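You operate a simulated robot arm through the tools that you are given. There is no shell and no other tool. Be economical: measure what you need, move in short steps, check, and stop when the job is done.

You are at the controls of a simulated two-armed robot. One attempt, no reset.

Task
Take the spool from the top of the low table and leave it on the top of the small table. Then close the roll cabinet drawer. Then open the strip cabinet drawer, put the rag from the strip table in the strip drawer and shut the drawer again. Keep to this order. Set down upright: spool.

The check looks at the end state, three seconds after you hand in, the way a careful person would. Anything else that was tipped, shoved, dropped, spilled or broken makes it a failure.

Robot
Two 7-joint arms with fingered hands on one trunk, on a base that drives. Base frame: it is fixed to the floor where the robot stands at the start and does not move with it; the origin is under the middle of the robot, x ahead of it, y to its left, z up; the surface under the hand at the start is at about z = 0.66. Units: m, degrees, N and s.
The left shoulder is at the start at [0.051, 0.125, 1.126], the right one opposite. With the tool pointing down near the work surface each hand reaches from about 0.1 to 0.82 m from the robot's upright axis, wherever it stands, measured 20 degrees to its own side. Places, roughly: rag [-6.75, 1.75, 0.75]; roll cabinet drawer [-2, 1.3, 0.6]; strip cabinet drawer [-6.8, 1.7, 0.6]; strip drawer inside [-6.9, 1.7, 0.5]; top of the small table [-0.9, -3.7, 0.8]. Payload 4 kg a hand.
Tool frame (each hand has its own): the origin (TCP) lies between the finger pads and is the grasp point; the fingertips stand 0.029 m ahead of it; z points along the fingers, y is the line along which they close. The gripper opens to 0.1 m. The gripper's body begins 0.034 m behind the TCP. The gripper is a hand of 5 fingers: y runs from the thumb to the fingers, the wrist lies at [-0.015, -0.105, -0.177] in the tool frame, and closing takes about 1.5 s.
Orientation is told as [roll, pitch, yaw] about the base's x, y, z axes, in that order, counted from this pose: with the fingers straight down and the wrist toward the robot, the tool's x, y and z point along [0, 1, 0], [1, 0, 0] and [0, 0, -1] of the base frame.

Tools
- The arms move only by the tool send_rows. It takes "left_plan", "right_plan" or both (then of equal length, played together; a hand with none holds still); each is a list of rows, each a list of 3 entries, a list of its own where there are three numbers: the shift along the tool's x, y, z in m, then the turn, a rotation vector about the tool's x, y, z in degrees, then the closure, from 0 (fully open) to 1 (shut). In form: [[[tx, ty, tz], [ax, ay, az], gripper], ...]. A call has 1 to 8 rows; each row is the pose to reach, as a shift and turn from the pose commanded when the call began, along the tool's axes at that moment. A row lasts 0.2 s, in which the tool goes at most 0.05 m and 8.6 degrees; a call with a longer step from one row to the next is refused whole, and so is a gripper value outside its range. Where a pose cannot be reached the arm comes as near as it can. A force on the tool above 40 N (or 10 N above the force at the start of the call, whichever is more), or a blocked arm, ends the call early, and 0.2 s more pass. Each finger travels about 0.045 m/s and halts on what it meets, pressing with about 30 N; the grip force reading is that of the motor and also rises with nothing between the fingers. The clock runs only during rows and for 0.2 s after the last one: add rows that repeat a pose to give the fingers time. The reply holds the time, the measured pose of the TCP, the force on the tool along the base axes, the opening and the grip force, in the units named above and with some noise, with the torque about the TCP (base axes, N m) and any sound that the robot's microphone picked up, and new pictures: "pictures" is both (left out), scene, wrist or none (wrist: the cameras of the hands that moved).
- Cameras (640 x 400 px; columns grow to the right, rows downward): "scene" is now at [0.1459, 0.0147, 1.2465]; the picture's right is [0.17, -0.98, 0.00], its down [-0.65, -0.11, -0.76] and it looks along [0.74, 0.13, -0.66] (base axes); focal length 271 px, centre (320, 200). "left" rides on the left gripper at [-0.066, -0.086, -0.121] in its tool frame; the picture's right is [-0.76, -0.31, 0.58], its down [0.59, -0.70, 0.40] and it looks along [0.28, 0.64, 0.71] (tool axes); focal length 247 px, centre (320, 200). "right" rides on the right gripper at [0.066, -0.086, -0.121] in its tool frame; the picture's right is [-0.76, 0.31, -0.58], its down [-0.59, -0.70, 0.40] and it looks along [-0.28, 0.64, 0.71] (tool axes); focal length 247 px, centre (320, 200). There is no depth. A picture from a camera that has moved, and an enlarged one, comes with that camera's place and axes in the base frame and with its lens.
- move_column(by): slides the trunk up (or, below 0, down) by that many m; the arms and the scene camera ride with it, the base frame stays. It gives what a move gives, with no picture.
- steer(legs): drives the robot by 1 to 6 legs, each [ahead, turn to the left] in m and degrees, along the robot's own axes; the way and the turn of a leg run together, so that a leg with both is an arc; at most 1.5 m and 180 degrees a leg. The arms and the cameras ride along, it lands a little off, and it stops where it bumps. It gives what a move gives, and a new picture of the scene camera.
- hand_shape(shape, hand): the hand has 5 fingers and takes this shape, open, in about a second: jaw (thumb against the fingers, like two jaws); tri (thumb and two fingers); tip (a fingertip pinch); poke (one finger out to press); point (the index stretched); flat (the hand flat); cup (the hand cupped); fist (a fist). The gripper value then closes the fingers along that shape, each until it touches; the sizes above hold for jaw. It gives what a move gives, with no picture.
- pan_tilt(pan, tilt): turns the head with the scene camera to pan (to the left, within 80 degrees either way) and tilt (down, from -29 to 69), counted from straight ahead of the robot. It gives what a move gives, and a new picture of the scene camera.
- enlarge(camera, box): a new picture of the part [left, top, right, bottom] of that camera's present view, enlarged. It takes no simulated time.
- close_job(): hands the job in; it is judged then, once.

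Go step by step. Nothing tells you exact positions but the pictures and the camera data: compare them with the known pose of the tool, close in by small moves and look again before you grip or let go. The budget is 165 turns and 260 pictures, counting those below and the enlarged ones. Unless the task says otherwise, let go and move clear before handing in, and close with one line.

The tools are called as a command line: name --argument value ..., lists and objects as JSON in quotes. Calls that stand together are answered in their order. send_rows: Moves the arms, as the interface text tells. Its arguments: {"type":"object","properties":{"left_plan":{"type":"array","items":{"type":"array"}},"right_plan":{"type":"array","items":{"type":"array"}},"pictures":{"type":"string","enum":["both","scene","wrist","none"]}},"required":[]} The other tools are called the same way: move_column (by) slides the trunk up or down; hand_shape (shape, hand) gives the hand a shape; steer (legs) drives the base; pan_tilt (pan, tilt) turns the head that bears the scene camera; enlarge (camera, box) takes an enlarged picture of a part of a camera's view; close_job () hands the job in.

At the start:

```text
clock: 0.0
left_ee_pos: [0.5214, 0.3437, 0.9203]
left_tool_rot: [-0.1, 0.0, -0.1]
left_ft_force: [0.6, -0.3, 0.2]
left_torque: [-0.03, 0.03, 0.0]
left_gripper_width: 0.0997
left_grasp_force: 0.1
left_shape: jaw
right_ee_pos: [0.6096, -0.1346, 0.9229]
right_tool_rot: [0.0, 0.1, -0.1]
right_ft_force: [-0.5, 0.6, 0.5]
right_torque: [0.0, 0.02, -0.02]
right_gripper_width: 0.0998
right_grasp_force: 0.0
right_shape: jaw
trunk travel left (down, up): [-0.325, 0.422]
robot x, y, heading: [0.001, 0.0006, 0.2]
head pan, tilt: [10.0, 40.9]
```

scene: 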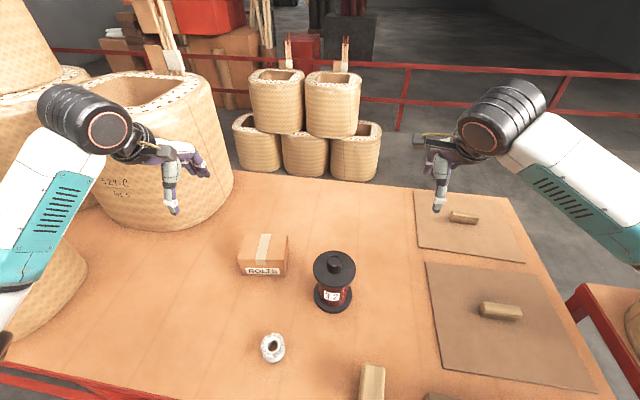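
right: 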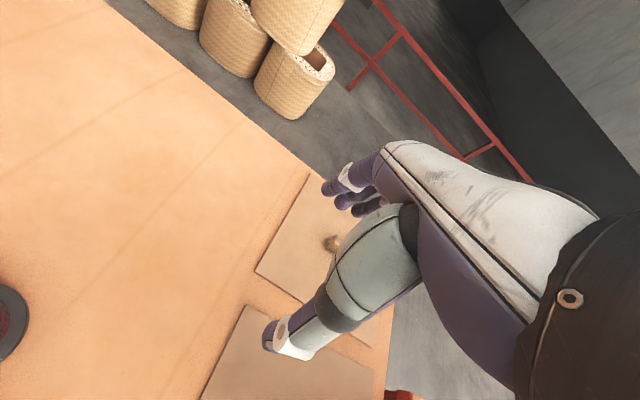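
left: 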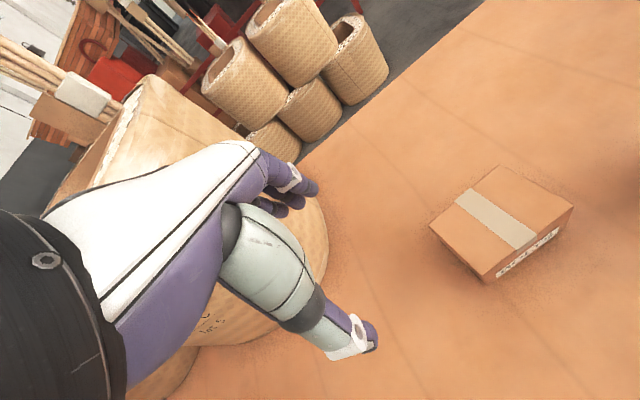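

I see a dark spool-like object labelled 12 on the table in front of me, around [0.46, 0.04]. I'll look closer and look around first.

enlarge --camera "scene" --box '[220, 220, 420, 400]'

pan_tilt --pan -60 --tilt 25

pan_tilt --pan 70 --tilt 25

```text
2.22 times, centred on (320, 310) of scene
camera zoom: at [0.1459, 0.0147, 1.2465], right [0.17, -0.98, 0.0], down [-0.65, -0.11, -0.76], along [0.74, 0.13, -0.66], focal length 602 px, centre (320, -44)
```

zoom: 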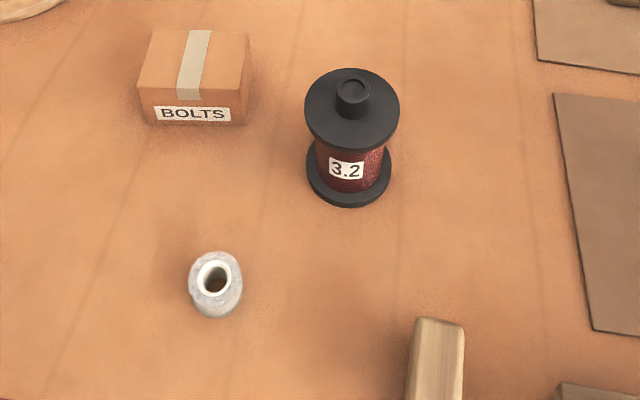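

```text
clock: 1.4
left_ee_pos: [0.5217, 0.3449, 0.9193]
left_tool_rot: [0.0, 0.1, 0.0]
left_ft_force: [0.7, 0.2, 0.2]
left_torque: [0.0, -0.04, 0.0]
left_gripper_width: 0.0996
left_grasp_force: 0.0
left_shape: jaw
right_ee_pos: [0.6104, -0.1344, 0.9232]
right_tool_rot: [0.0, 0.1, -0.1]
right_ft_force: [-0.4, 0.4, 0.2]
right_torque: [-0.01, 0.0, 0.02]
right_gripper_width: 0.0998
right_grasp_force: 0.0
right_shape: jaw
trunk travel left (down, up): [-0.325, 0.422]
robot x, y, heading: [-0.0016, -0.0, -0.0]
head pan, tilt: [-60.0, 25.0]
camera scene: at [0.1089, -0.0797, 1.2711], right [-0.87, -0.5, 0.0], down [-0.21, 0.37, -0.91], along [0.45, -0.78, -0.42], focal length 271 px, centre (320, 200)
```

scene: 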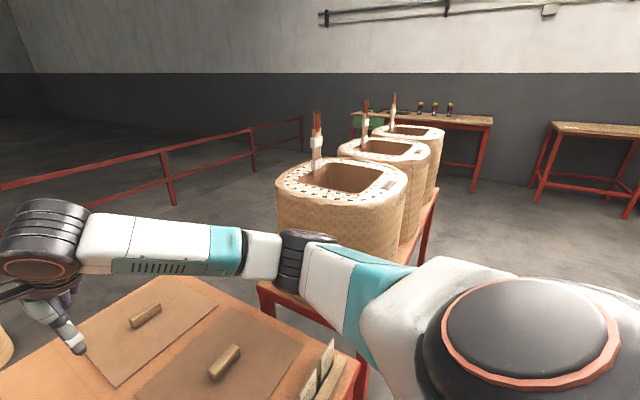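

```text
clock: 3.5
left_ee_pos: [0.5198, 0.3456, 0.9214]
left_tool_rot: [0.0, 0.0, 0.0]
left_ft_force: [-0.5, -0.4, -0.4]
left_torque: [0.01, 0.0, -0.02]
left_gripper_width: 0.0996
left_grasp_force: 0.1
left_shape: jaw
right_ee_pos: [0.6083, -0.1352, 0.9227]
right_tool_rot: [0.0, 0.1, 0.0]
right_ft_force: [0.4, 0.5, 0.0]
right_torque: [-0.02, -0.02, 0.0]
right_gripper_width: 0.0999
right_grasp_force: 0.0
right_shape: jaw
trunk travel left (down, up): [-0.325, 0.422]
robot x, y, heading: [0.0031, 0.0018, -0.0]
head pan, tilt: [70.0, 25.0]
camera scene: at [0.0944, 0.0867, 1.2712], right [0.94, -0.34, 0.0], down [-0.15, -0.4, -0.91], along [0.31, 0.85, -0.42], focal length 271 px, centre (320, 200)
```

scene: 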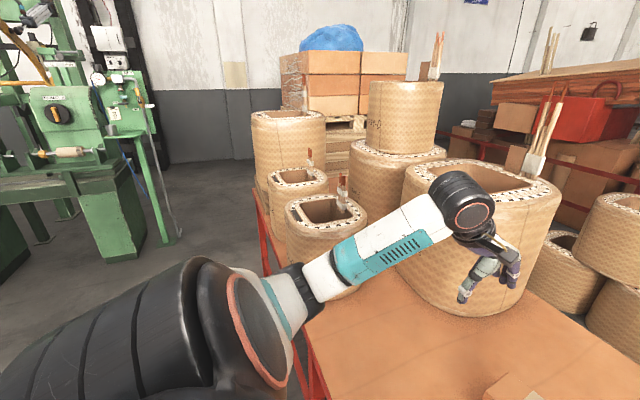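

The spool ("3.2") stands at about [0.463, 0.042], flanges about 0.087 across with a knob about 0.032 wide on top (z≈0.79–0.82). I'll bring the right hand over the knob and look.

pan_tilt --pan 0 --tilt 50

send_rows --right_plan '[[[0.035, -0.03, 0], [0, 0, 0], 0], [[0.07, -0.06, 0], [0, 0, 0], 0], [[0.105, -0.09, 0], [0, 0, 0], 0], [[0.14, -0.12, 0], [0, 0, 0], 0], [[0.177, -0.145, 0], [0, 0, 0], 0], [[0.177, -0.145, 0], [0, 0, 0], 0]]'

```text
clock: 4.9
left_ee_pos: [0.5198, 0.3446, 0.9195]
left_tool_rot: [0.1, 0.0, 0.0]
left_ft_force: [-0.4, -0.5, 0.7]
left_torque: [0.02, -0.01, 0.0]
left_gripper_width: 0.0997
left_grasp_force: 0.0
left_shape: jaw
right_ee_pos: [0.6102, -0.1358, 0.9226]
right_tool_rot: [-0.1, 0.0, 0.0]
right_ft_force: [0.9, -0.1, 0.0]
right_torque: [-0.02, 0.02, 0.0]
right_gripper_width: 0.0999
right_grasp_force: 0.0
right_shape: jaw
trunk travel left (down, up): [-0.325, 0.422]
robot x, y, heading: [0.0006, 0.002, 0.2]
head pan, tilt: [0.0, 50.0]
camera scene: at [0.1398, 0.0002, 1.2337], right [0.0, -1.0, 0.0], down [-0.77, 0.0, -0.64], along [0.64, 0.0, -0.77], focal length 271 px, centre (320, 200)
```

scene: 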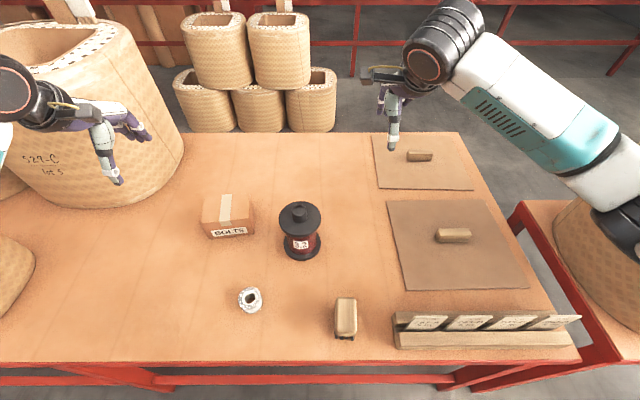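

```text
clock: 6.3
left_ee_pos: [0.5214, 0.3446, 0.9203]
left_tool_rot: [-0.1, 0.0, 0.0]
left_ft_force: [0.6, 0.6, 0.5]
left_torque: [0.0, 0.0, -0.01]
left_gripper_width: 0.0997
left_grasp_force: 0.0
left_shape: jaw
right_ee_pos: [0.4621, 0.0419, 0.9226]
right_tool_rot: [0.0, 0.1, 0.0]
right_ft_force: [-0.3, -0.1, -0.5]
right_torque: [0.0, 0.0, 0.03]
right_gripper_width: 0.0998
right_grasp_force: 0.0
right_shape: jaw
trunk travel left (down, up): [-0.325, 0.422]
robot x, y, heading: [-0.0001, -0.0002, 0.3]
head pan, tilt: [0.0, 50.0]
camera scene: at [0.1398, 0.0, 1.2336], right [0.0, -1.0, 0.0], down [-0.77, 0.0, -0.64], along [0.64, 0.0, -0.77], focal length 271 px, centre (320, 200)
camera right: at [0.3792, 0.1084, 1.0431], right [0.31, -0.76, 0.58], down [-0.7, -0.59, -0.4], along [0.64, -0.28, -0.71], focal length 247 px, centre (320, 200)
```

scene: 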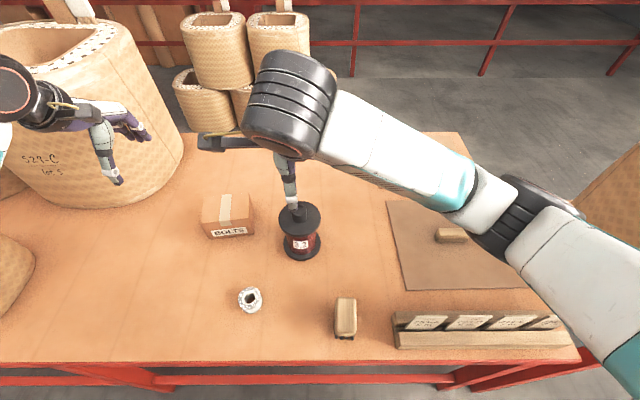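
right: 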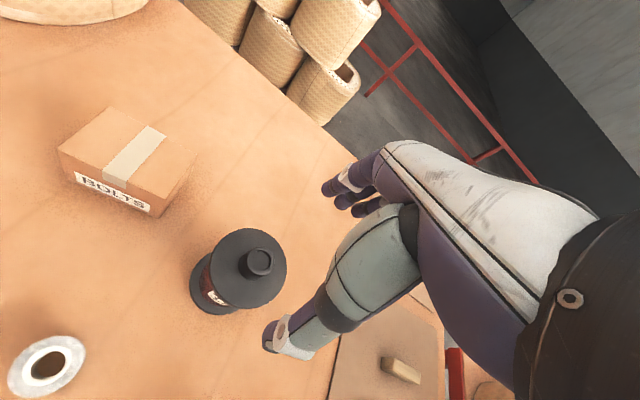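

The two views together put the knob top nearer [0.485, 0.045]. I'll correct and lower part-way, then check again.

send_rows --right_plan '[[[0.003, 0.02, 0.03], [0, 0, 0], 0], [[0.003, 0.02, 0.06], [0, 0, 0], 0], [[0.003, 0.02, 0.06], [0, 0, 0], 0]]'

enlarge --camera "scene" --box '[240, 160, 360, 280]'

```text
clock: 7.1
left_ee_pos: [0.5212, 0.3449, 0.9206]
left_tool_rot: [0.0, 0.0, -0.1]
left_ft_force: [-0.7, -0.1, -0.1]
left_torque: [0.02, 0.0, -0.01]
left_gripper_width: 0.0999
left_grasp_force: 0.1
left_shape: jaw
right_ee_pos: [0.4852, 0.0455, 0.863]
right_tool_rot: [0.0, 0.0, 0.0]
right_ft_force: [-0.1, -0.6, -0.9]
right_torque: [0.01, 0.02, 0.03]
right_gripper_width: 0.0995
right_grasp_force: 0.1
right_shape: jaw
trunk travel left (down, up): [-0.325, 0.422]
robot x, y, heading: [-0.0009, 0.0029, 0.0]
head pan, tilt: [0.0, 50.0]
camera scene: at [0.1397, 0.0002, 1.2337], right [0.0, -1.0, 0.0], down [-0.77, 0.0, -0.64], along [0.64, 0.0, -0.77], focal length 271 px, centre (320, 200)
camera right: at [0.4008, 0.1107, 0.9832], right [0.31, -0.76, 0.58], down [-0.7, -0.59, -0.4], along [0.64, -0.28, -0.71], focal length 247 px, centre (320, 200)
```

scene: 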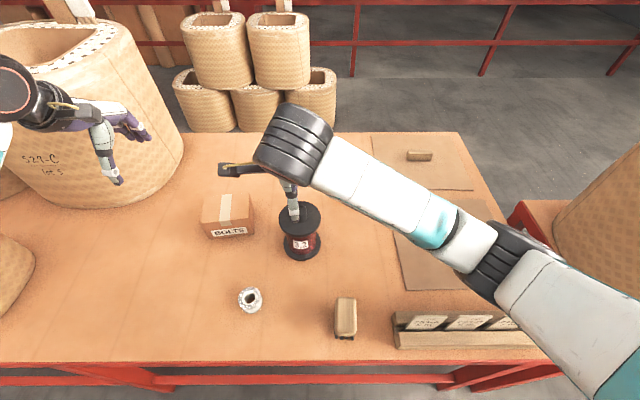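
right: 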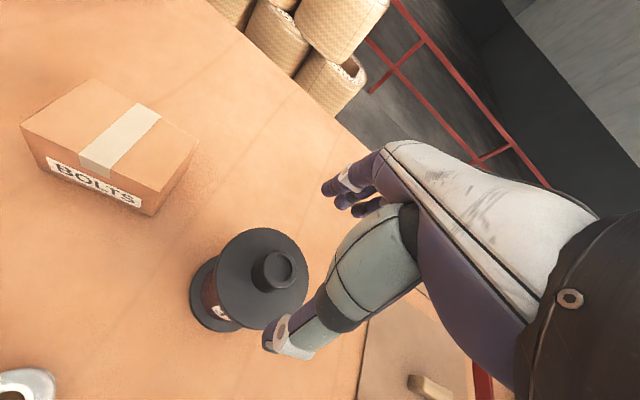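

```text
3.33 times, centred on (300, 220) of scene
camera zoom: at [0.1397, 0.0002, 1.2337], right [0.0, -1.0, 0.0], down [-0.77, 0.0, -0.64], along [0.64, 0.0, -0.77], focal length 904 px, centre (387, 133)
```

zoom: 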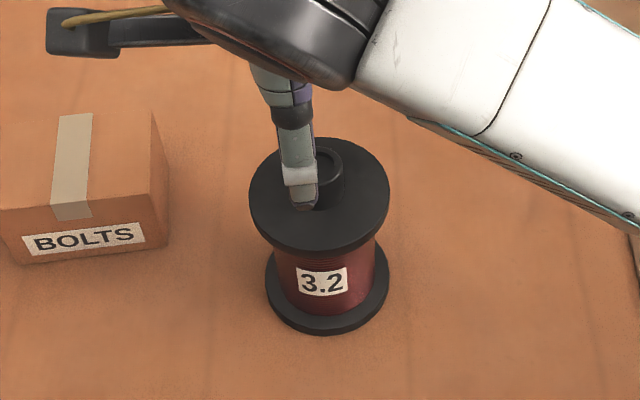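

Knob top now triangulates to about [0.487, 0.041, 0.787]. I'll lower by 0.055 and look again.

send_rows --right_plan '[[[-0.003, 0.003, 0.025], [0, 0, 0], 0], [[-0.003, 0.003, 0.055], [0, 0, 0], 0], [[-0.003, 0.003, 0.055], [0, 0, 0], 0]]'

enlarge --camera "scene" --box '[240, 160, 360, 280]'

```text
clock: 7.9
left_ee_pos: [0.5212, 0.3443, 0.9214]
left_tool_rot: [0.0, 0.0, 0.0]
left_ft_force: [-0.3, 0.4, -0.8]
left_torque: [-0.02, -0.01, -0.04]
left_gripper_width: 0.0996
left_grasp_force: 0.1
left_shape: jaw
right_ee_pos: [0.4878, 0.0411, 0.8079]
right_tool_rot: [0.1, -0.1, -0.1]
right_ft_force: [0.1, -0.1, 0.3]
right_torque: [-0.02, 0.02, 0.0]
right_gripper_width: 0.0997
right_grasp_force: 0.1
right_shape: jaw
trunk travel left (down, up): [-0.325, 0.422]
robot x, y, heading: [0.0025, 0.0002, -0.2]
head pan, tilt: [0.0, 50.0]
camera scene: at [0.1397, 0.0002, 1.2337], right [0.0, -1.0, 0.0], down [-0.77, 0.0, -0.64], along [0.64, 0.0, -0.77], focal length 271 px, centre (320, 200)
camera right: at [0.4031, 0.1069, 0.9283], right [0.31, -0.76, 0.58], down [-0.7, -0.59, -0.4], along [0.64, -0.28, -0.71], focal length 247 px, centre (320, 200)
```

scene: 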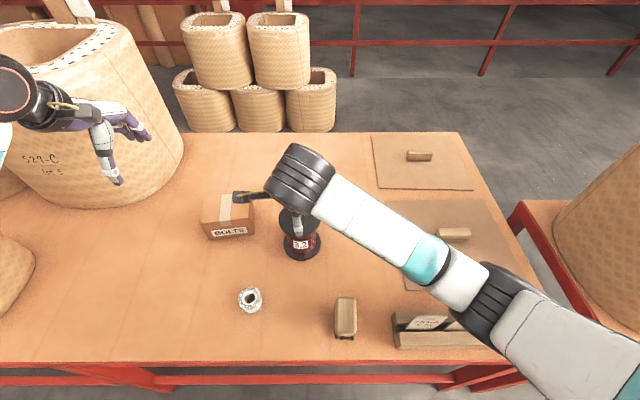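
right: 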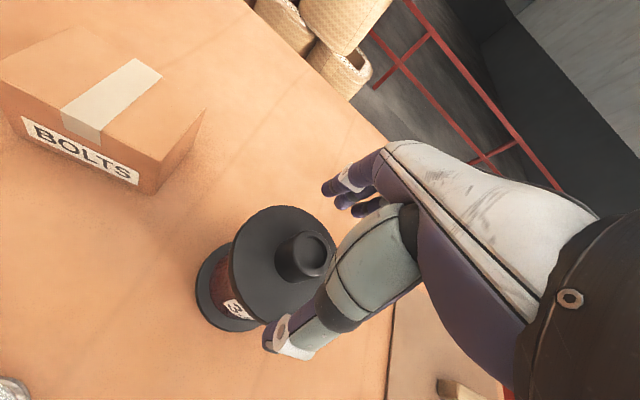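

```text
3.33 times, centred on (300, 220) of scene
camera zoom: at [0.1397, 0.0002, 1.2337], right [0.0, -1.0, 0.0], down [-0.77, 0.0, -0.64], along [0.64, 0.0, -0.77], focal length 904 px, centre (387, 133)
```

zoom: 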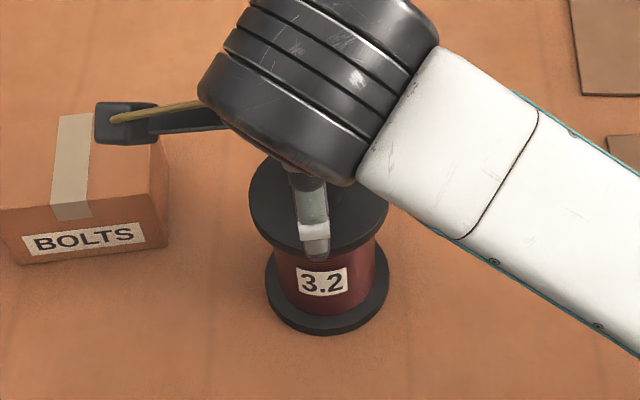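

The hand is centred over the knob. I'll pre-close partly, lower the tips to just above the flange, and close on the knob.

send_rows --right_plan '[[[0, 0, 0], [0, 0, 0], 0.3], [[0, 0, 0], [0, 0, 0], 0.45], [[0, 0, 0], [0, 0, 0], 0.45], [[0, 0, 0.005], [0, 0, 0], 0.45], [[0, 0, 0.009], [0, 0, 0], 0.45], [[0, 0, 0.012], [0, 0, 0], 0.45], [[0, 0, 0.012], [0, 0, 0], 0.45]]'

enlarge --camera "right" --box '[160, 160, 400, 400]'

```text
clock: 9.5
left_ee_pos: [0.5183, 0.345, 0.9226]
left_tool_rot: [0.0, -0.1, 0.0]
left_ft_force: [-0.4, 0.3, 0.0]
left_torque: [0.02, 0.01, -0.03]
left_gripper_width: 0.0996
left_grasp_force: 0.1
left_shape: jaw
right_ee_pos: [0.4864, 0.0422, 0.8009]
right_tool_rot: [0.3, -0.5, 0.1]
right_ft_force: [-6.1, -1.8, 38.3]
right_torque: [0.04, 1.59, 0.06]
right_gripper_width: 0.0564
right_grasp_force: 0.0
right_shape: jaw
trunk travel left (down, up): [-0.325, 0.422]
robot x, y, heading: [0.0014, -0.0034, -0.2]
head pan, tilt: [0.0, 50.0]
camera scene: at [0.1366, -0.0002, 1.2345], right [0.0, -1.0, 0.0], down [-0.76, 0.0, -0.64], along [0.64, 0.0, -0.76], focal length 271 px, centre (320, 200)
camera right: at [0.4014, 0.1075, 0.9202], right [0.3, -0.76, 0.58], down [-0.7, -0.59, -0.41], along [0.65, -0.28, -0.71], focal length 247 px, centre (320, 200)
```

scene: 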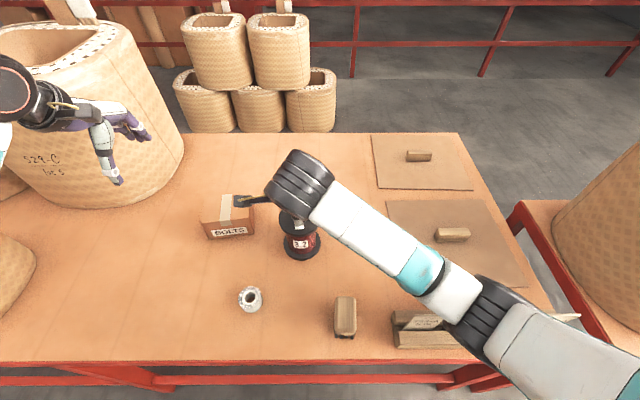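
right: 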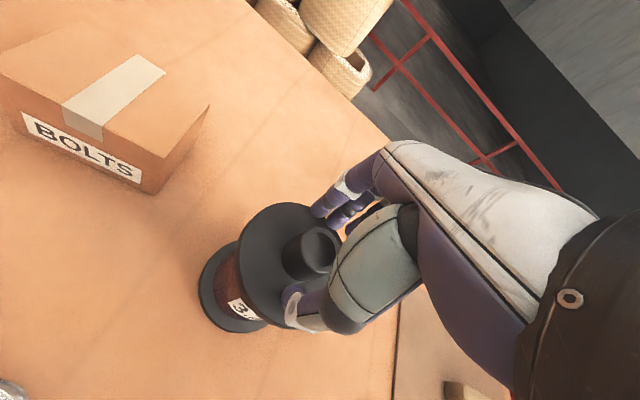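

```text
1.67 times, centred on (280, 280) of right
camera zoom: at [0.4014, 0.1075, 0.9202], right [0.3, -0.76, 0.58], down [-0.7, -0.59, -0.41], along [0.65, -0.28, -0.71], focal length 412 px, centre (387, 67)
```

zoom: 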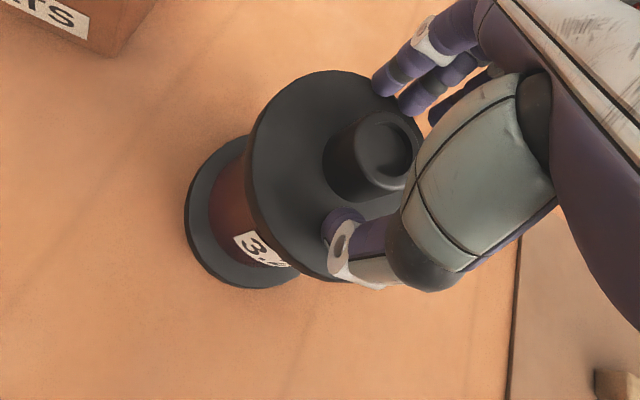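

The thumb tip touched the flange (flange top ≈0.77). I'll back off 4 mm and close on the knob.

send_rows --right_plan '[[[0, 0, -0.012], [0, 0, 0], 0.45], [[0, 0, -0.01], [0, 0, 0], 0.6], [[0, 0, -0.008], [0, 0, 0], 0.8], [[0, 0, -0.008], [0, 0, 0], 1], [[0, 0, -0.008], [0, 0, 0], 1], [[0, 0, -0.008], [0, 0, 0], 1], [[0, 0, -0.008], [0, 0, 0], 1], [[0, 0, -0.008], [0, 0, 0], 1]]'

enlarge --camera "right" --box '[160, 160, 400, 400]'

```text
clock: 11.3
left_ee_pos: [0.5212, 0.3437, 0.9207]
left_tool_rot: [0.0, 0.0, 0.0]
left_ft_force: [-0.6, 0.2, -0.5]
left_torque: [0.02, 0.01, 0.01]
left_gripper_width: 0.0999
left_grasp_force: 0.1
left_shape: jaw
right_ee_pos: [0.4864, 0.0407, 0.8027]
right_tool_rot: [0.0, 0.2, 0.0]
right_ft_force: [-0.6, -0.5, 0.7]
right_torque: [-0.02, 0.01, -0.01]
right_gripper_width: 0.0213
right_grasp_force: 30.0
right_shape: jaw
trunk travel left (down, up): [-0.325, 0.422]
robot x, y, heading: [-0.0036, -0.0021, -0.1]
head pan, tilt: [0.0, 50.0]
camera scene: at [0.1399, 0.0002, 1.2336], right [0.0, -1.0, 0.0], down [-0.77, 0.0, -0.64], along [0.64, 0.0, -0.77], focal length 271 px, centre (320, 200)
camera right: at [0.403, 0.1078, 0.9237], right [0.31, -0.76, 0.58], down [-0.7, -0.59, -0.4], along [0.64, -0.28, -0.71], focal length 247 px, centre (320, 200)
```

scene: 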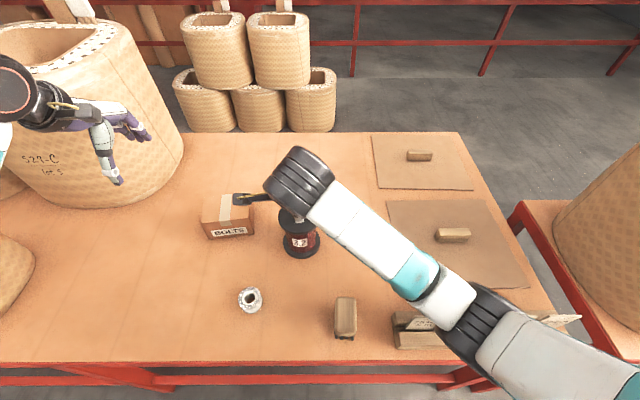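
right: 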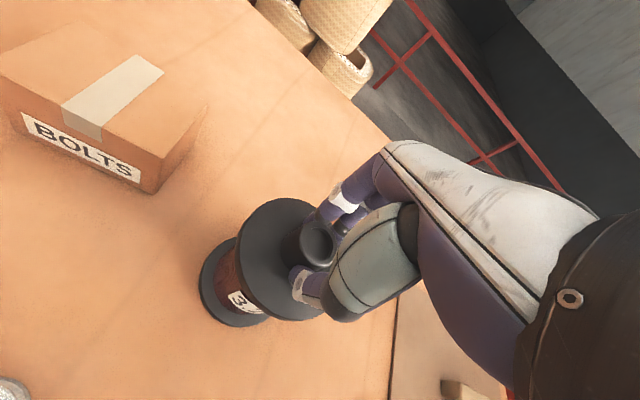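

```text
1.67 times, centred on (280, 280) of right
camera zoom: at [0.403, 0.1078, 0.9237], right [0.31, -0.76, 0.58], down [-0.7, -0.59, -0.4], along [0.64, -0.28, -0.71], focal length 412 px, centre (387, 67)
```

zoom: 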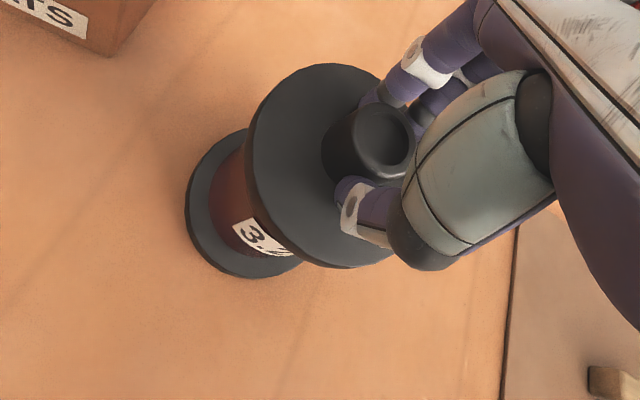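

Gripped with 30 N. I'll lift slightly to test the hold.

send_rows --right_plan '[[[0, 0, -0.005], [0, 0, 0], 1], [[0, 0, -0.01], [0, 0, 0], 1], [[0, 0, -0.015], [0, 0, 0], 1], [[0, 0, -0.015], [0, 0, 0], 1]]'

enlarge --camera "scene" --box '[240, 160, 360, 280]'

```text
clock: 12.3
left_ee_pos: [0.5212, 0.3445, 0.9207]
left_tool_rot: [0.0, 0.0, 0.1]
left_ft_force: [0.1, 0.8, 0.4]
left_torque: [0.0, -0.03, 0.02]
left_gripper_width: 0.0997
left_grasp_force: 0.2
left_shape: jaw
right_ee_pos: [0.4884, 0.0419, 0.8181]
right_tool_rot: [-0.1, 0.1, -0.1]
right_ft_force: [0.8, 0.3, -3.8]
right_torque: [0.01, 0.01, -0.02]
right_gripper_width: 0.0213
right_grasp_force: 30.1
right_shape: jaw
trunk travel left (down, up): [-0.325, 0.422]
robot x, y, heading: [-0.0003, -0.0006, -0.0]
head pan, tilt: [0.0, 50.0]
camera scene: at [0.14, 0.0002, 1.2336], right [0.0, -1.0, 0.0], down [-0.77, 0.0, -0.64], along [0.64, 0.0, -0.77], focal length 271 px, centre (320, 200)
camera right: at [0.4034, 0.1074, 0.9395], right [0.31, -0.76, 0.58], down [-0.7, -0.59, -0.4], along [0.64, -0.28, -0.71], focal length 247 px, centre (320, 200)
```

scene: 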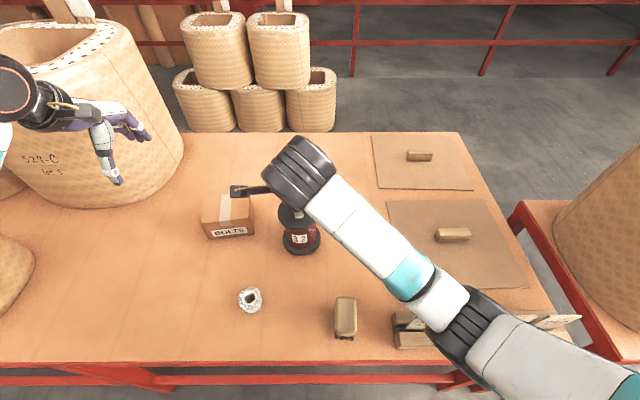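
right: 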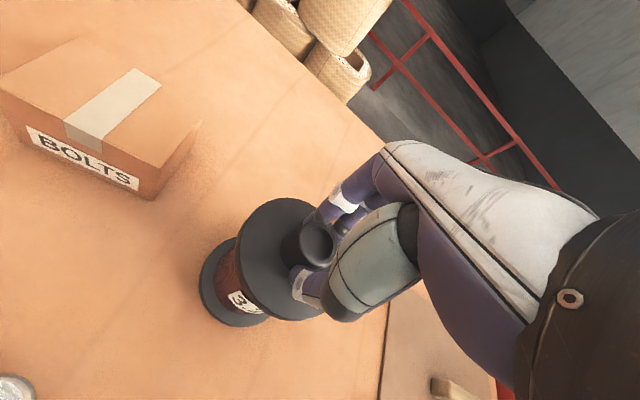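

```text
3.33 times, centred on (300, 220) of scene
camera zoom: at [0.14, 0.0002, 1.2336], right [0.0, -1.0, 0.0], down [-0.77, 0.0, -0.64], along [0.64, 0.0, -0.77], focal length 904 px, centre (387, 133)
```

zoom: 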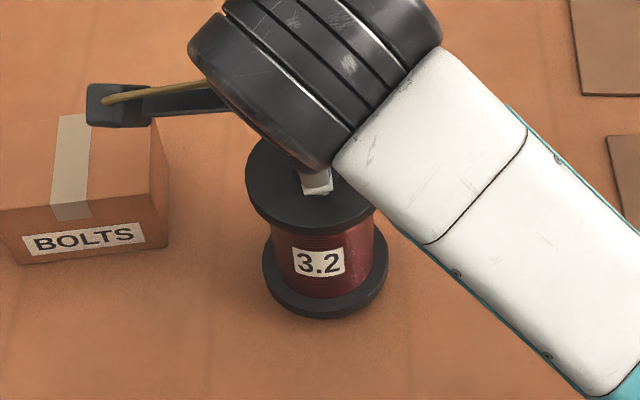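

The spool is held (≈3.8 N) and upright. I'll raise the trunk to clear things, then look to both rear sides before driving.

move_column --by 0.25

pan_tilt --pan -80 --tilt 15

pan_tilt --pan 80 --tilt 15

```text
clock: 14.9
left_ee_pos: [0.5207, 0.3456, 1.1698]
left_tool_rot: [0.0, 0.2, 0.0]
left_ft_force: [-0.1, -0.2, 0.0]
left_torque: [0.03, -0.04, 0.01]
left_gripper_width: 0.0996
left_grasp_force: 0.1
left_shape: jaw
right_ee_pos: [0.4872, 0.0424, 1.0675]
right_tool_rot: [-0.1, 0.1, 0.0]
right_ft_force: [0.0, 0.6, -3.0]
right_torque: [-0.02, 0.02, -0.01]
right_gripper_width: 0.0213
right_grasp_force: 29.9
right_shape: jaw
trunk travel left (down, up): [-0.575, 0.172]
robot x, y, heading: [0.0005, -0.0001, 0.1]
head pan, tilt: [0.0, 50.0]
```

```text
clock: 16.4
left_ee_pos: [0.5219, 0.3457, 1.1706]
left_tool_rot: [0.1, -0.1, 0.0]
left_ft_force: [-0.8, -0.3, -0.1]
left_torque: [-0.02, 0.0, 0.0]
left_gripper_width: 0.0997
left_grasp_force: 0.2
left_shape: jaw
right_ee_pos: [0.4877, 0.0421, 1.0686]
right_tool_rot: [0.0, 0.2, 0.1]
right_ft_force: [0.4, 0.3, -4.6]
right_torque: [0.02, -0.03, -0.01]
right_gripper_width: 0.0212
right_grasp_force: 30.4
right_shape: jaw
trunk travel left (down, up): [-0.575, 0.172]
robot x, y, heading: [-0.0021, 0.0013, -0.2]
head pan, tilt: [-80.0, 15.0]
camera scene: at [0.0451, -0.0917, 1.5403], right [-0.98, -0.17, 0.0], down [-0.05, 0.26, -0.97], along [0.17, -0.95, -0.26], focal length 271 px, centre (320, 200)
```

scene: 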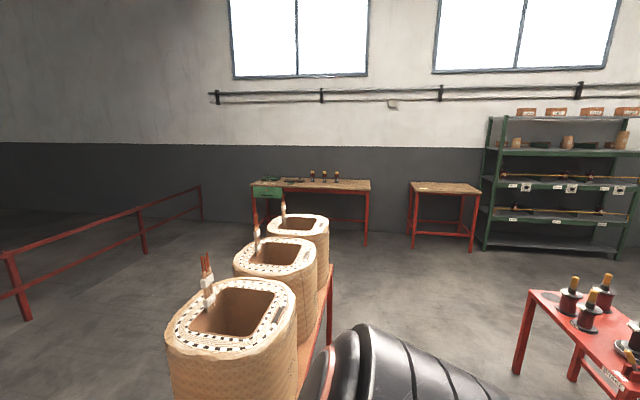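

```text
clock: 18.9
left_ee_pos: [0.5211, 0.3447, 1.1704]
left_tool_rot: [0.0, 0.0, 0.0]
left_ft_force: [0.1, -0.1, 0.7]
left_torque: [-0.01, 0.03, -0.02]
left_gripper_width: 0.0998
left_grasp_force: 0.1
left_shape: jaw
right_ee_pos: [0.4872, 0.0418, 1.0683]
right_tool_rot: [0.0, 0.1, 0.0]
right_ft_force: [-0.9, 0.3, -5.5]
right_torque: [0.02, -0.02, 0.04]
right_gripper_width: 0.0214
right_grasp_force: 30.1
right_shape: jaw
trunk travel left (down, up): [-0.575, 0.172]
robot x, y, heading: [0.0, 0.0022, 0.1]
head pan, tilt: [80.0, 15.0]
camera scene: at [0.0451, 0.0923, 1.5403], right [0.98, -0.17, 0.0], down [-0.05, -0.26, -0.97], along [0.17, 0.95, -0.26], focal length 271 px, centre (320, 200)
```

scene: 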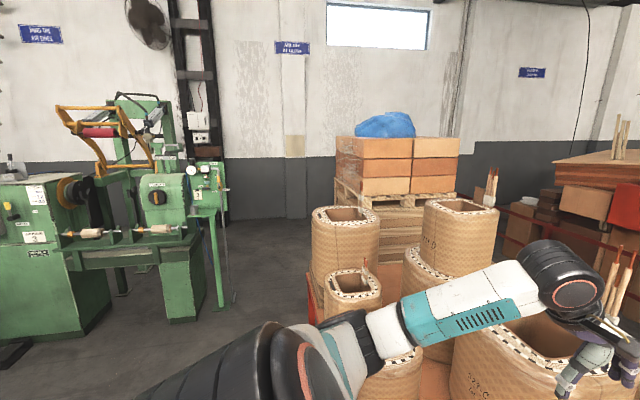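

The small table stands empty at about [-0.95, -3.8]. I'll look down on both sides to see the free floor beside and behind the base.

pan_tilt --pan 80 --tilt 50

pan_tilt --pan -80 --tilt 50

```text
clock: 19.9
left_ee_pos: [0.5225, 0.345, 1.1711]
left_tool_rot: [0.1, 0.0, -0.1]
left_ft_force: [0.7, 0.2, 0.3]
left_torque: [0.03, 0.04, 0.03]
left_gripper_width: 0.0998
left_grasp_force: 0.1
left_shape: jaw
right_ee_pos: [0.4882, 0.0409, 1.0678]
right_tool_rot: [0.0, 0.1, 0.0]
right_ft_force: [0.3, -0.4, -4.2]
right_torque: [-0.02, 0.03, 0.01]
right_gripper_width: 0.0213
right_grasp_force: 29.7
right_shape: jaw
trunk travel left (down, up): [-0.575, 0.172]
robot x, y, heading: [-0.0002, 0.0006, 0.3]
head pan, tilt: [80.0, 50.0]
camera scene: at [0.0421, 0.0762, 1.4866], right [0.98, -0.17, 0.0], down [-0.13, -0.75, -0.64], along [0.11, 0.63, -0.77], focal length 271 px, centre (320, 200)
```

scene: 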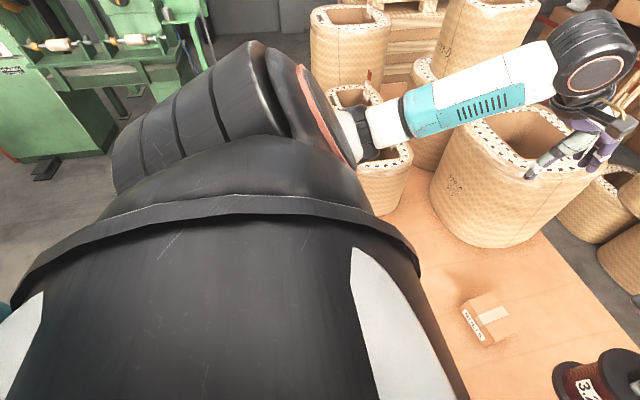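

```text
clock: 22.4
left_ee_pos: [0.5207, 0.3445, 1.1704]
left_tool_rot: [-0.1, 0.0, 0.0]
left_ft_force: [0.5, 0.5, 0.3]
left_torque: [0.02, 0.02, -0.01]
left_gripper_width: 0.0997
left_grasp_force: 0.0
left_shape: jaw
right_ee_pos: [0.4871, 0.0415, 1.0681]
right_tool_rot: [-0.1, 0.1, 0.0]
right_ft_force: [0.4, -1.0, -4.0]
right_torque: [-0.03, 0.02, 0.01]
right_gripper_width: 0.0212
right_grasp_force: 29.9
right_shape: jaw
trunk travel left (down, up): [-0.575, 0.172]
robot x, y, heading: [0.0016, -0.0009, -0.1]
head pan, tilt: [-80.0, 50.0]
camera scene: at [0.0422, -0.0756, 1.4866], right [-0.98, -0.17, 0.0], down [-0.13, 0.75, -0.64], along [0.11, -0.63, -0.77], focal length 271 px, centre (320, 200)
```

scene: 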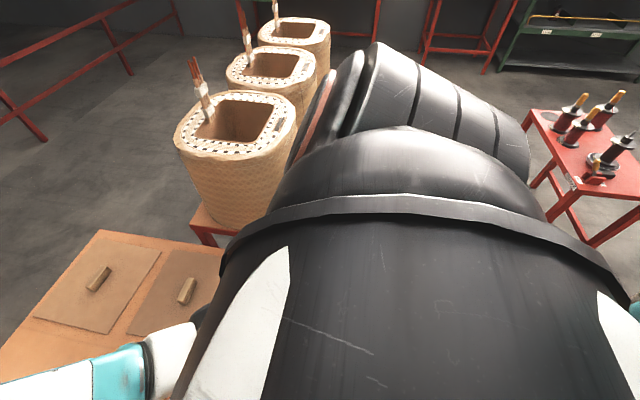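

Behind looks clear with a red trolley-table at x≈-0.95…-1.5, y≈-1.05…-1.5. I'll back up 0.4 m, then turn right to face the small table.

pan_tilt --pan 0 --tilt 25

steer --legs '[[-0.38, 0], [0, -90]]'

```text
clock: 23.9
left_ee_pos: [0.5206, 0.3455, 1.1695]
left_tool_rot: [0.0, 0.0, -0.1]
left_ft_force: [-0.2, 0.3, 0.1]
left_torque: [0.01, -0.02, 0.01]
left_gripper_width: 0.0999
left_grasp_force: 0.0
left_shape: jaw
right_ee_pos: [0.4871, 0.042, 1.0678]
right_tool_rot: [0.1, 0.1, 0.0]
right_ft_force: [0.7, -0.1, -3.3]
right_torque: [0.02, -0.01, -0.03]
right_gripper_width: 0.0215
right_grasp_force: 30.4
right_shape: jaw
trunk travel left (down, up): [-0.575, 0.172]
robot x, y, heading: [-0.0022, 0.0032, -0.2]
head pan, tilt: [0.0, 25.0]
camera scene: at [0.1209, 0.0002, 1.524], right [0.0, -1.0, 0.0], down [-0.42, 0.0, -0.91], along [0.91, 0.0, -0.42], focal length 271 px, centre (320, 200)
```

scene: 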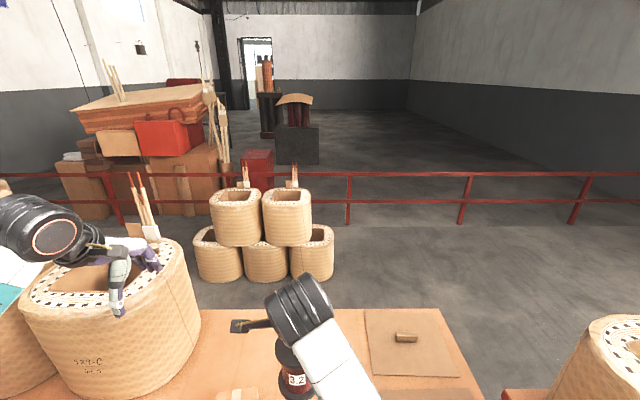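

```text
clock: 30.3
left_ee_pos: [-0.0386, -0.5231, 1.1698]
left_tool_rot: [0.0, 0.2, -90.2]
left_ft_force: [-0.2, 0.1, -0.1]
left_torque: [-0.01, -0.01, -0.01]
left_gripper_width: 0.1
left_grasp_force: 0.0
left_shape: jaw
right_ee_pos: [-0.3412, -0.4879, 1.0678]
right_tool_rot: [0.0, 0.1, -90.1]
right_ft_force: [-0.6, -0.4, -3.6]
right_torque: [-0.04, -0.03, 0.0]
right_gripper_width: 0.0208
right_grasp_force: 29.9
right_shape: jaw
trunk travel left (down, up): [-0.575, 0.172]
robot x, y, heading: [-0.3782, -0.0038, -89.9]
head pan, tilt: [0.0, 25.0]
camera scene: at [-0.3828, -0.1226, 1.524], right [-1.0, 0.0, 0.0], down [0.0, 0.42, -0.91], along [0.0, -0.91, -0.42], focal length 271 px, centre (320, 200)
```

scene: 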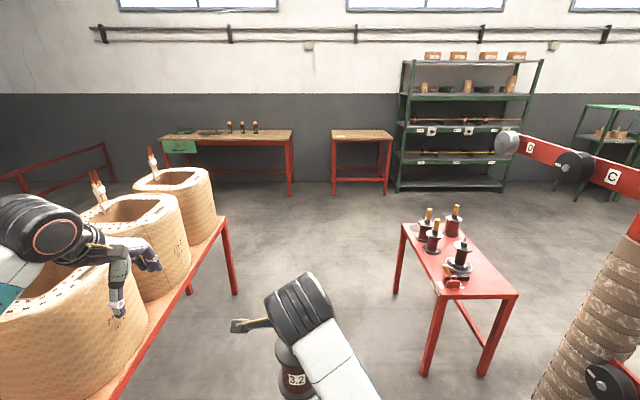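

Corridor between the basket rack (x≈0.26) and the red table (x≈-0.91) is clear. I'll drive straight ahead past them, then look again.

steer --legs '[[1.5, 0], [0.45, 0]]'

```text
clock: 40.0
left_ee_pos: [-0.0032, -2.4742, 1.1701]
left_tool_rot: [0.0, 0.1, -88.6]
left_ft_force: [-0.4, -0.7, 0.1]
left_torque: [0.0, 0.01, 0.01]
left_gripper_width: 0.0997
left_grasp_force: 0.0
left_shape: jaw
right_ee_pos: [-0.3051, -2.4471, 1.0683]
right_tool_rot: [0.1, 0.1, -88.5]
right_ft_force: [1.3, -0.1, -4.8]
right_torque: [0.02, 0.03, 0.0]
right_gripper_width: 0.0211
right_grasp_force: 30.2
right_shape: jaw
trunk travel left (down, up): [-0.575, 0.172]
robot x, y, heading: [-0.3654, -1.9655, -88.4]
head pan, tilt: [0.0, 25.0]
camera scene: at [-0.3589, -2.0845, 1.5239], right [-1.0, -0.03, 0.0], down [-0.01, 0.42, -0.91], along [0.02, -0.91, -0.42], focal length 271 px, centre (320, 200)
```

scene: 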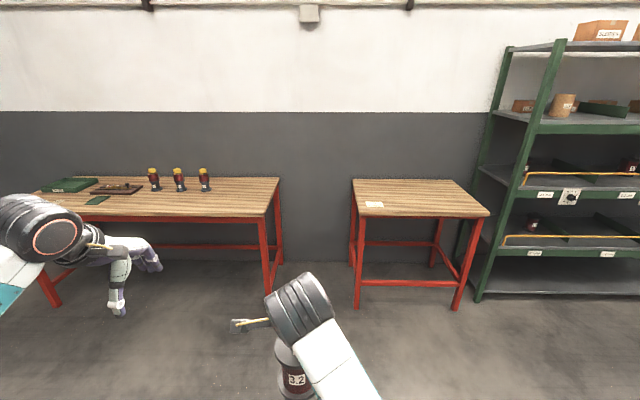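

The small table spans roughly x -0.56…-1.29, y -3.46…-4.02 with only a paper note on its front-left corner. I'll angle over to it and stop a little short.

steer --legs '[[0, -28], [1.1, 0], [0, 26.4]]'

pan_tilt --pan 0 --tilt 45

```text
clock: 48.6
left_ee_pos: [-0.5132, -3.4833, 1.1698]
left_tool_rot: [0.1, 0.0, -89.6]
left_ft_force: [-0.4, -0.1, 0.7]
left_torque: [-0.03, 0.02, 0.01]
left_gripper_width: 0.0997
left_grasp_force: 0.2
left_shape: jaw
right_ee_pos: [-0.8162, -3.449, 1.0675]
right_tool_rot: [-0.1, 0.1, -89.9]
right_ft_force: [0.4, 0.9, -3.4]
right_torque: [-0.03, 0.02, 0.0]
right_gripper_width: 0.0207
right_grasp_force: 30.2
right_shape: jaw
trunk travel left (down, up): [-0.575, 0.172]
robot x, y, heading: [-0.8612, -2.9624, -89.9]
head pan, tilt: [0.0, 25.0]
camera scene: at [-0.8602, -3.0838, 1.524], right [-1.0, -0.01, 0.0], down [0.0, 0.42, -0.91], along [0.0, -0.91, -0.42], focal length 271 px, centre (320, 200)
```

scene: 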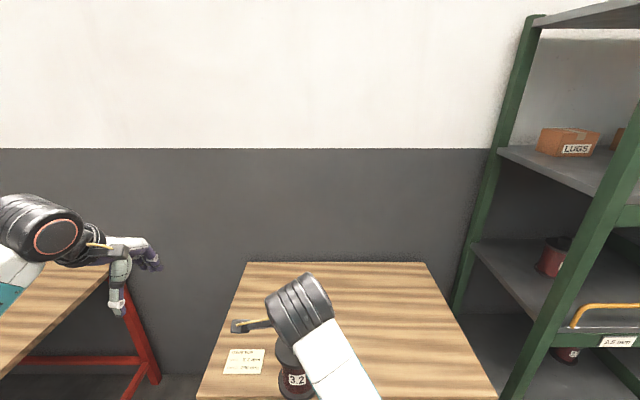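

```text
clock: 49.4
left_ee_pos: [-0.5144, -3.483, 1.1694]
left_tool_rot: [0.0, 0.1, -89.7]
left_ft_force: [-0.4, -0.8, 0.0]
left_torque: [-0.03, -0.01, 0.0]
left_gripper_width: 0.0997
left_grasp_force: 0.0
left_shape: jaw
right_ee_pos: [-0.8158, -3.4495, 1.0676]
right_tool_rot: [-0.1, 0.1, -89.8]
right_ft_force: [0.1, 0.1, -4.8]
right_torque: [-0.06, -0.01, 0.0]
right_gripper_width: 0.0209
right_grasp_force: 30.4
right_shape: jaw
trunk travel left (down, up): [-0.575, 0.172]
robot x, y, heading: [-0.8598, -2.9642, -89.4]
head pan, tilt: [0.0, 45.0]
camera scene: at [-0.8608, -3.0732, 1.4935], right [-1.0, -0.01, 0.0], down [0.0, 0.71, -0.71], along [0.0, -0.71, -0.71], focal length 271 px, centre (320, 200)
```

scene: 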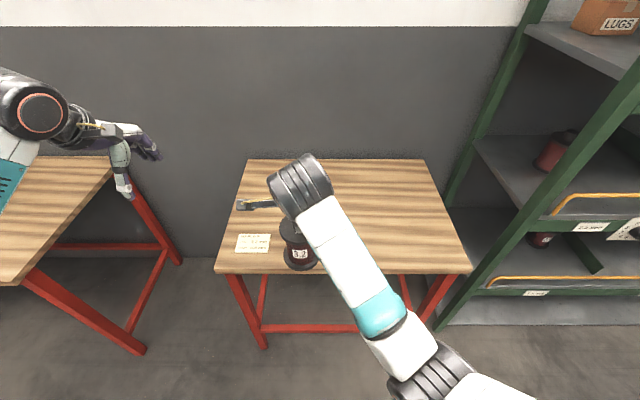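

Table front edge is at y≈-3.47. I'll drive 0.15 m closer and shift the hand right and forward so the spool is over the middle, clear of the note.

steer --legs '[[0.15, 0]]'

send_rows --right_plan '[[[-0.03, 0.025, 0], [0, 0, 0], 1], [[-0.06, 0.05, 0], [0, 0, 0], 1], [[-0.09, 0.075, 0], [0, 0, 0], 1], [[-0.1, 0.08, 0.03], [0, 0, 0], 1], [[-0.1, 0.08, 0.03], [0, 0, 0], 1]]'

```text
clock: 50.8
left_ee_pos: [-0.5127, -3.6297, 1.1702]
left_tool_rot: [0.0, 0.1, -89.5]
left_ft_force: [0.7, 0.1, -0.6]
left_torque: [0.04, -0.02, 0.0]
left_gripper_width: 0.0999
left_grasp_force: 0.0
left_shape: jaw
right_ee_pos: [-0.8144, -3.5988, 1.0685]
right_tool_rot: [0.0, 0.2, -89.6]
right_ft_force: [0.1, -0.1, -4.2]
right_torque: [0.03, 0.01, 0.04]
right_gripper_width: 0.0209
right_grasp_force: 30.2
right_shape: jaw
trunk travel left (down, up): [-0.575, 0.172]
robot x, y, heading: [-0.8597, -3.112, -89.7]
head pan, tilt: [0.0, 45.0]
camera scene: at [-0.8594, -3.2231, 1.4932], right [-1.0, -0.01, 0.0], down [-0.01, 0.71, -0.71], along [0.01, -0.71, -0.71], focal length 271 px, centre (320, 200)
```

scene: 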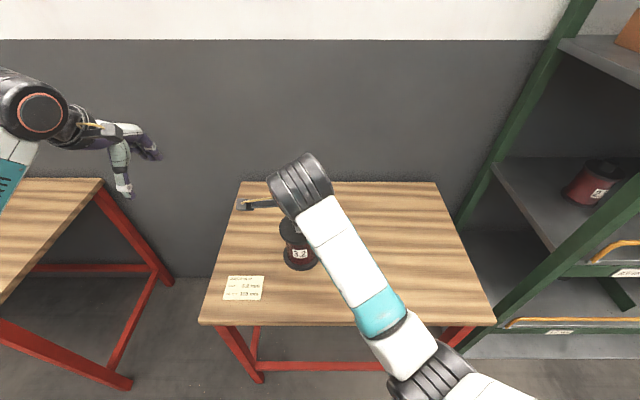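

```text
clock: 52.0
left_ee_pos: [-0.5121, -3.629, 1.1694]
left_tool_rot: [0.1, 0.0, -89.6]
left_ft_force: [-0.6, -2.2, 0.1]
left_torque: [-0.02, 0.0, -0.01]
left_gripper_width: 0.1
left_grasp_force: 0.1
left_shape: jaw
right_ee_pos: [-0.9141, -3.6785, 1.0395]
right_tool_rot: [-0.1, 0.1, -89.6]
right_ft_force: [0.5, 0.3, -3.4]
right_torque: [-0.02, -0.02, -0.01]
right_gripper_width: 0.0209
right_grasp_force: 29.7
right_shape: jaw
trunk travel left (down, up): [-0.575, 0.172]
robot x, y, heading: [-0.858, -3.1069, -89.5]
head pan, tilt: [0.0, 45.0]
camera scene: at [-0.8596, -3.2215, 1.4934], right [-1.0, -0.01, 0.0], down [-0.01, 0.71, -0.71], along [0.01, -0.71, -0.71], focal length 271 px, centre (320, 200)
camera right: at [-0.8481, -3.5919, 1.1592], right [-0.75, -0.31, 0.58], down [-0.59, 0.7, -0.4], along [-0.28, -0.64, -0.71], focal length 247 px, centre (320, 200)
```

scene: 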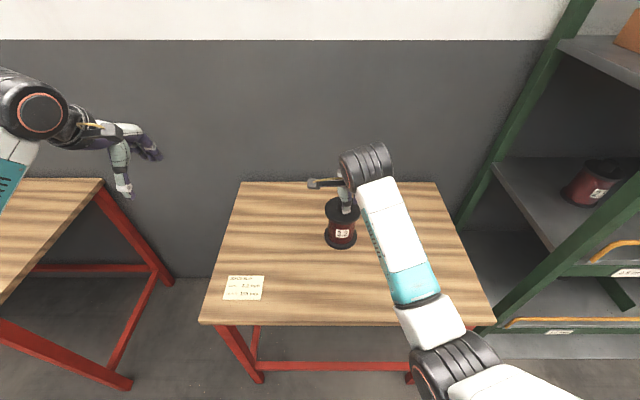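
right: 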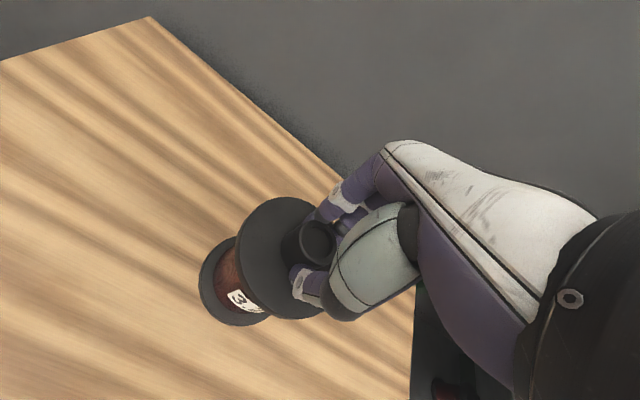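

Now lowering toward the table in steps, watching force.

send_rows --right_plan '[[[0, 0, 0.02], [0, 0, 0], 1], [[0, 0, 0.04], [0, 0, 0], 1], [[0, 0, 0.05], [0, 0, 0], 1], [[0, 0, 0.05], [0, 0, 0], 1]]' --pictures "none"

enlarge --camera "scene" --box '[270, 160, 430, 300]'

```text
clock: 53.0
left_ee_pos: [-0.5124, -3.63, 1.171]
left_tool_rot: [0.0, 0.2, -89.6]
left_ft_force: [1.0, 0.1, -0.7]
left_torque: [-0.01, 0.03, 0.01]
left_gripper_width: 0.0999
left_grasp_force: 0.1
left_shape: jaw
right_ee_pos: [-0.9142, -3.678, 0.9887]
right_tool_rot: [-0.1, 0.1, -89.6]
right_ft_force: [-0.3, -0.3, -4.2]
right_torque: [-0.01, 0.0, 0.01]
right_gripper_width: 0.0209
right_grasp_force: 29.9
right_shape: jaw
trunk travel left (down, up): [-0.575, 0.172]
robot x, y, heading: [-0.8564, -3.108, -89.7]
head pan, tilt: [0.0, 45.0]
```

```text
2.86 times, centred on (350, 230) of scene
camera zoom: at [-0.8596, -3.2213, 1.4934], right [-1.0, -0.01, 0.0], down [-0.01, 0.71, -0.71], along [0.01, -0.71, -0.71], focal length 774 px, centre (234, 114)
```

zoom: 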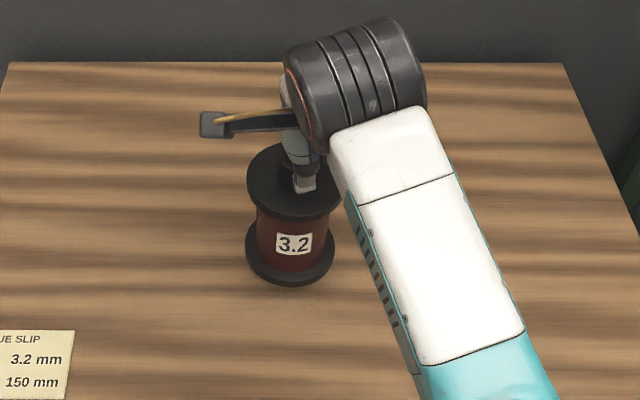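

Close to the table now; the slip confirms 3.2 mm. Continuing in small steps.

send_rows --right_plan '[[[0, 0, 0.005], [0, 0, 0], 1], [[0, 0, 0.01], [0, 0, 0], 1], [[0, 0, 0.015], [0, 0, 0], 1], [[0, 0, 0.02], [0, 0, 0], 1], [[0, 0, 0.02], [0, 0, 0], 1]]' --pictures "none"

enlarge --camera "scene" --box '[270, 160, 430, 300]'

```text
clock: 54.2
left_ee_pos: [-0.5122, -3.6283, 1.1699]
left_tool_rot: [0.0, 0.1, -89.6]
left_ft_force: [-0.1, 0.9, -0.4]
left_torque: [-0.01, 0.0, 0.02]
left_gripper_width: 0.0998
left_grasp_force: 0.1
left_shape: jaw
right_ee_pos: [-0.914, -3.6777, 0.9669]
right_tool_rot: [0.1, 0.1, -89.5]
right_ft_force: [0.0, -0.3, -3.7]
right_torque: [0.03, -0.02, 0.0]
right_gripper_width: 0.0206
right_grasp_force: 30.1
right_shape: jaw
trunk travel left (down, up): [-0.575, 0.172]
robot x, y, heading: [-0.8601, -3.113, -89.4]
head pan, tilt: [0.0, 45.0]
```

```text
2.86 times, centred on (350, 230) of scene
camera zoom: at [-0.8596, -3.2213, 1.4934], right [-1.0, -0.01, 0.0], down [-0.01, 0.71, -0.71], along [0.01, -0.71, -0.71], focal length 774 px, centre (234, 114)
```

zoom: 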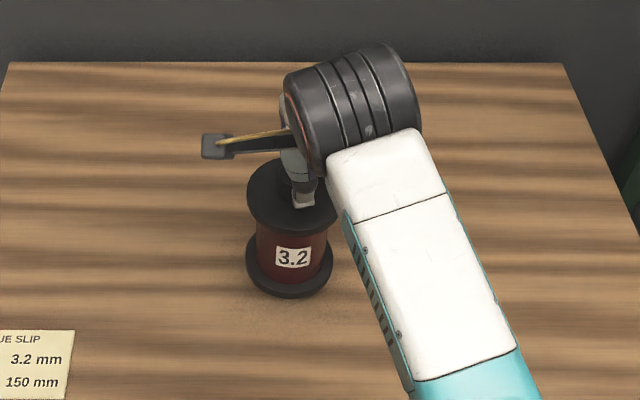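

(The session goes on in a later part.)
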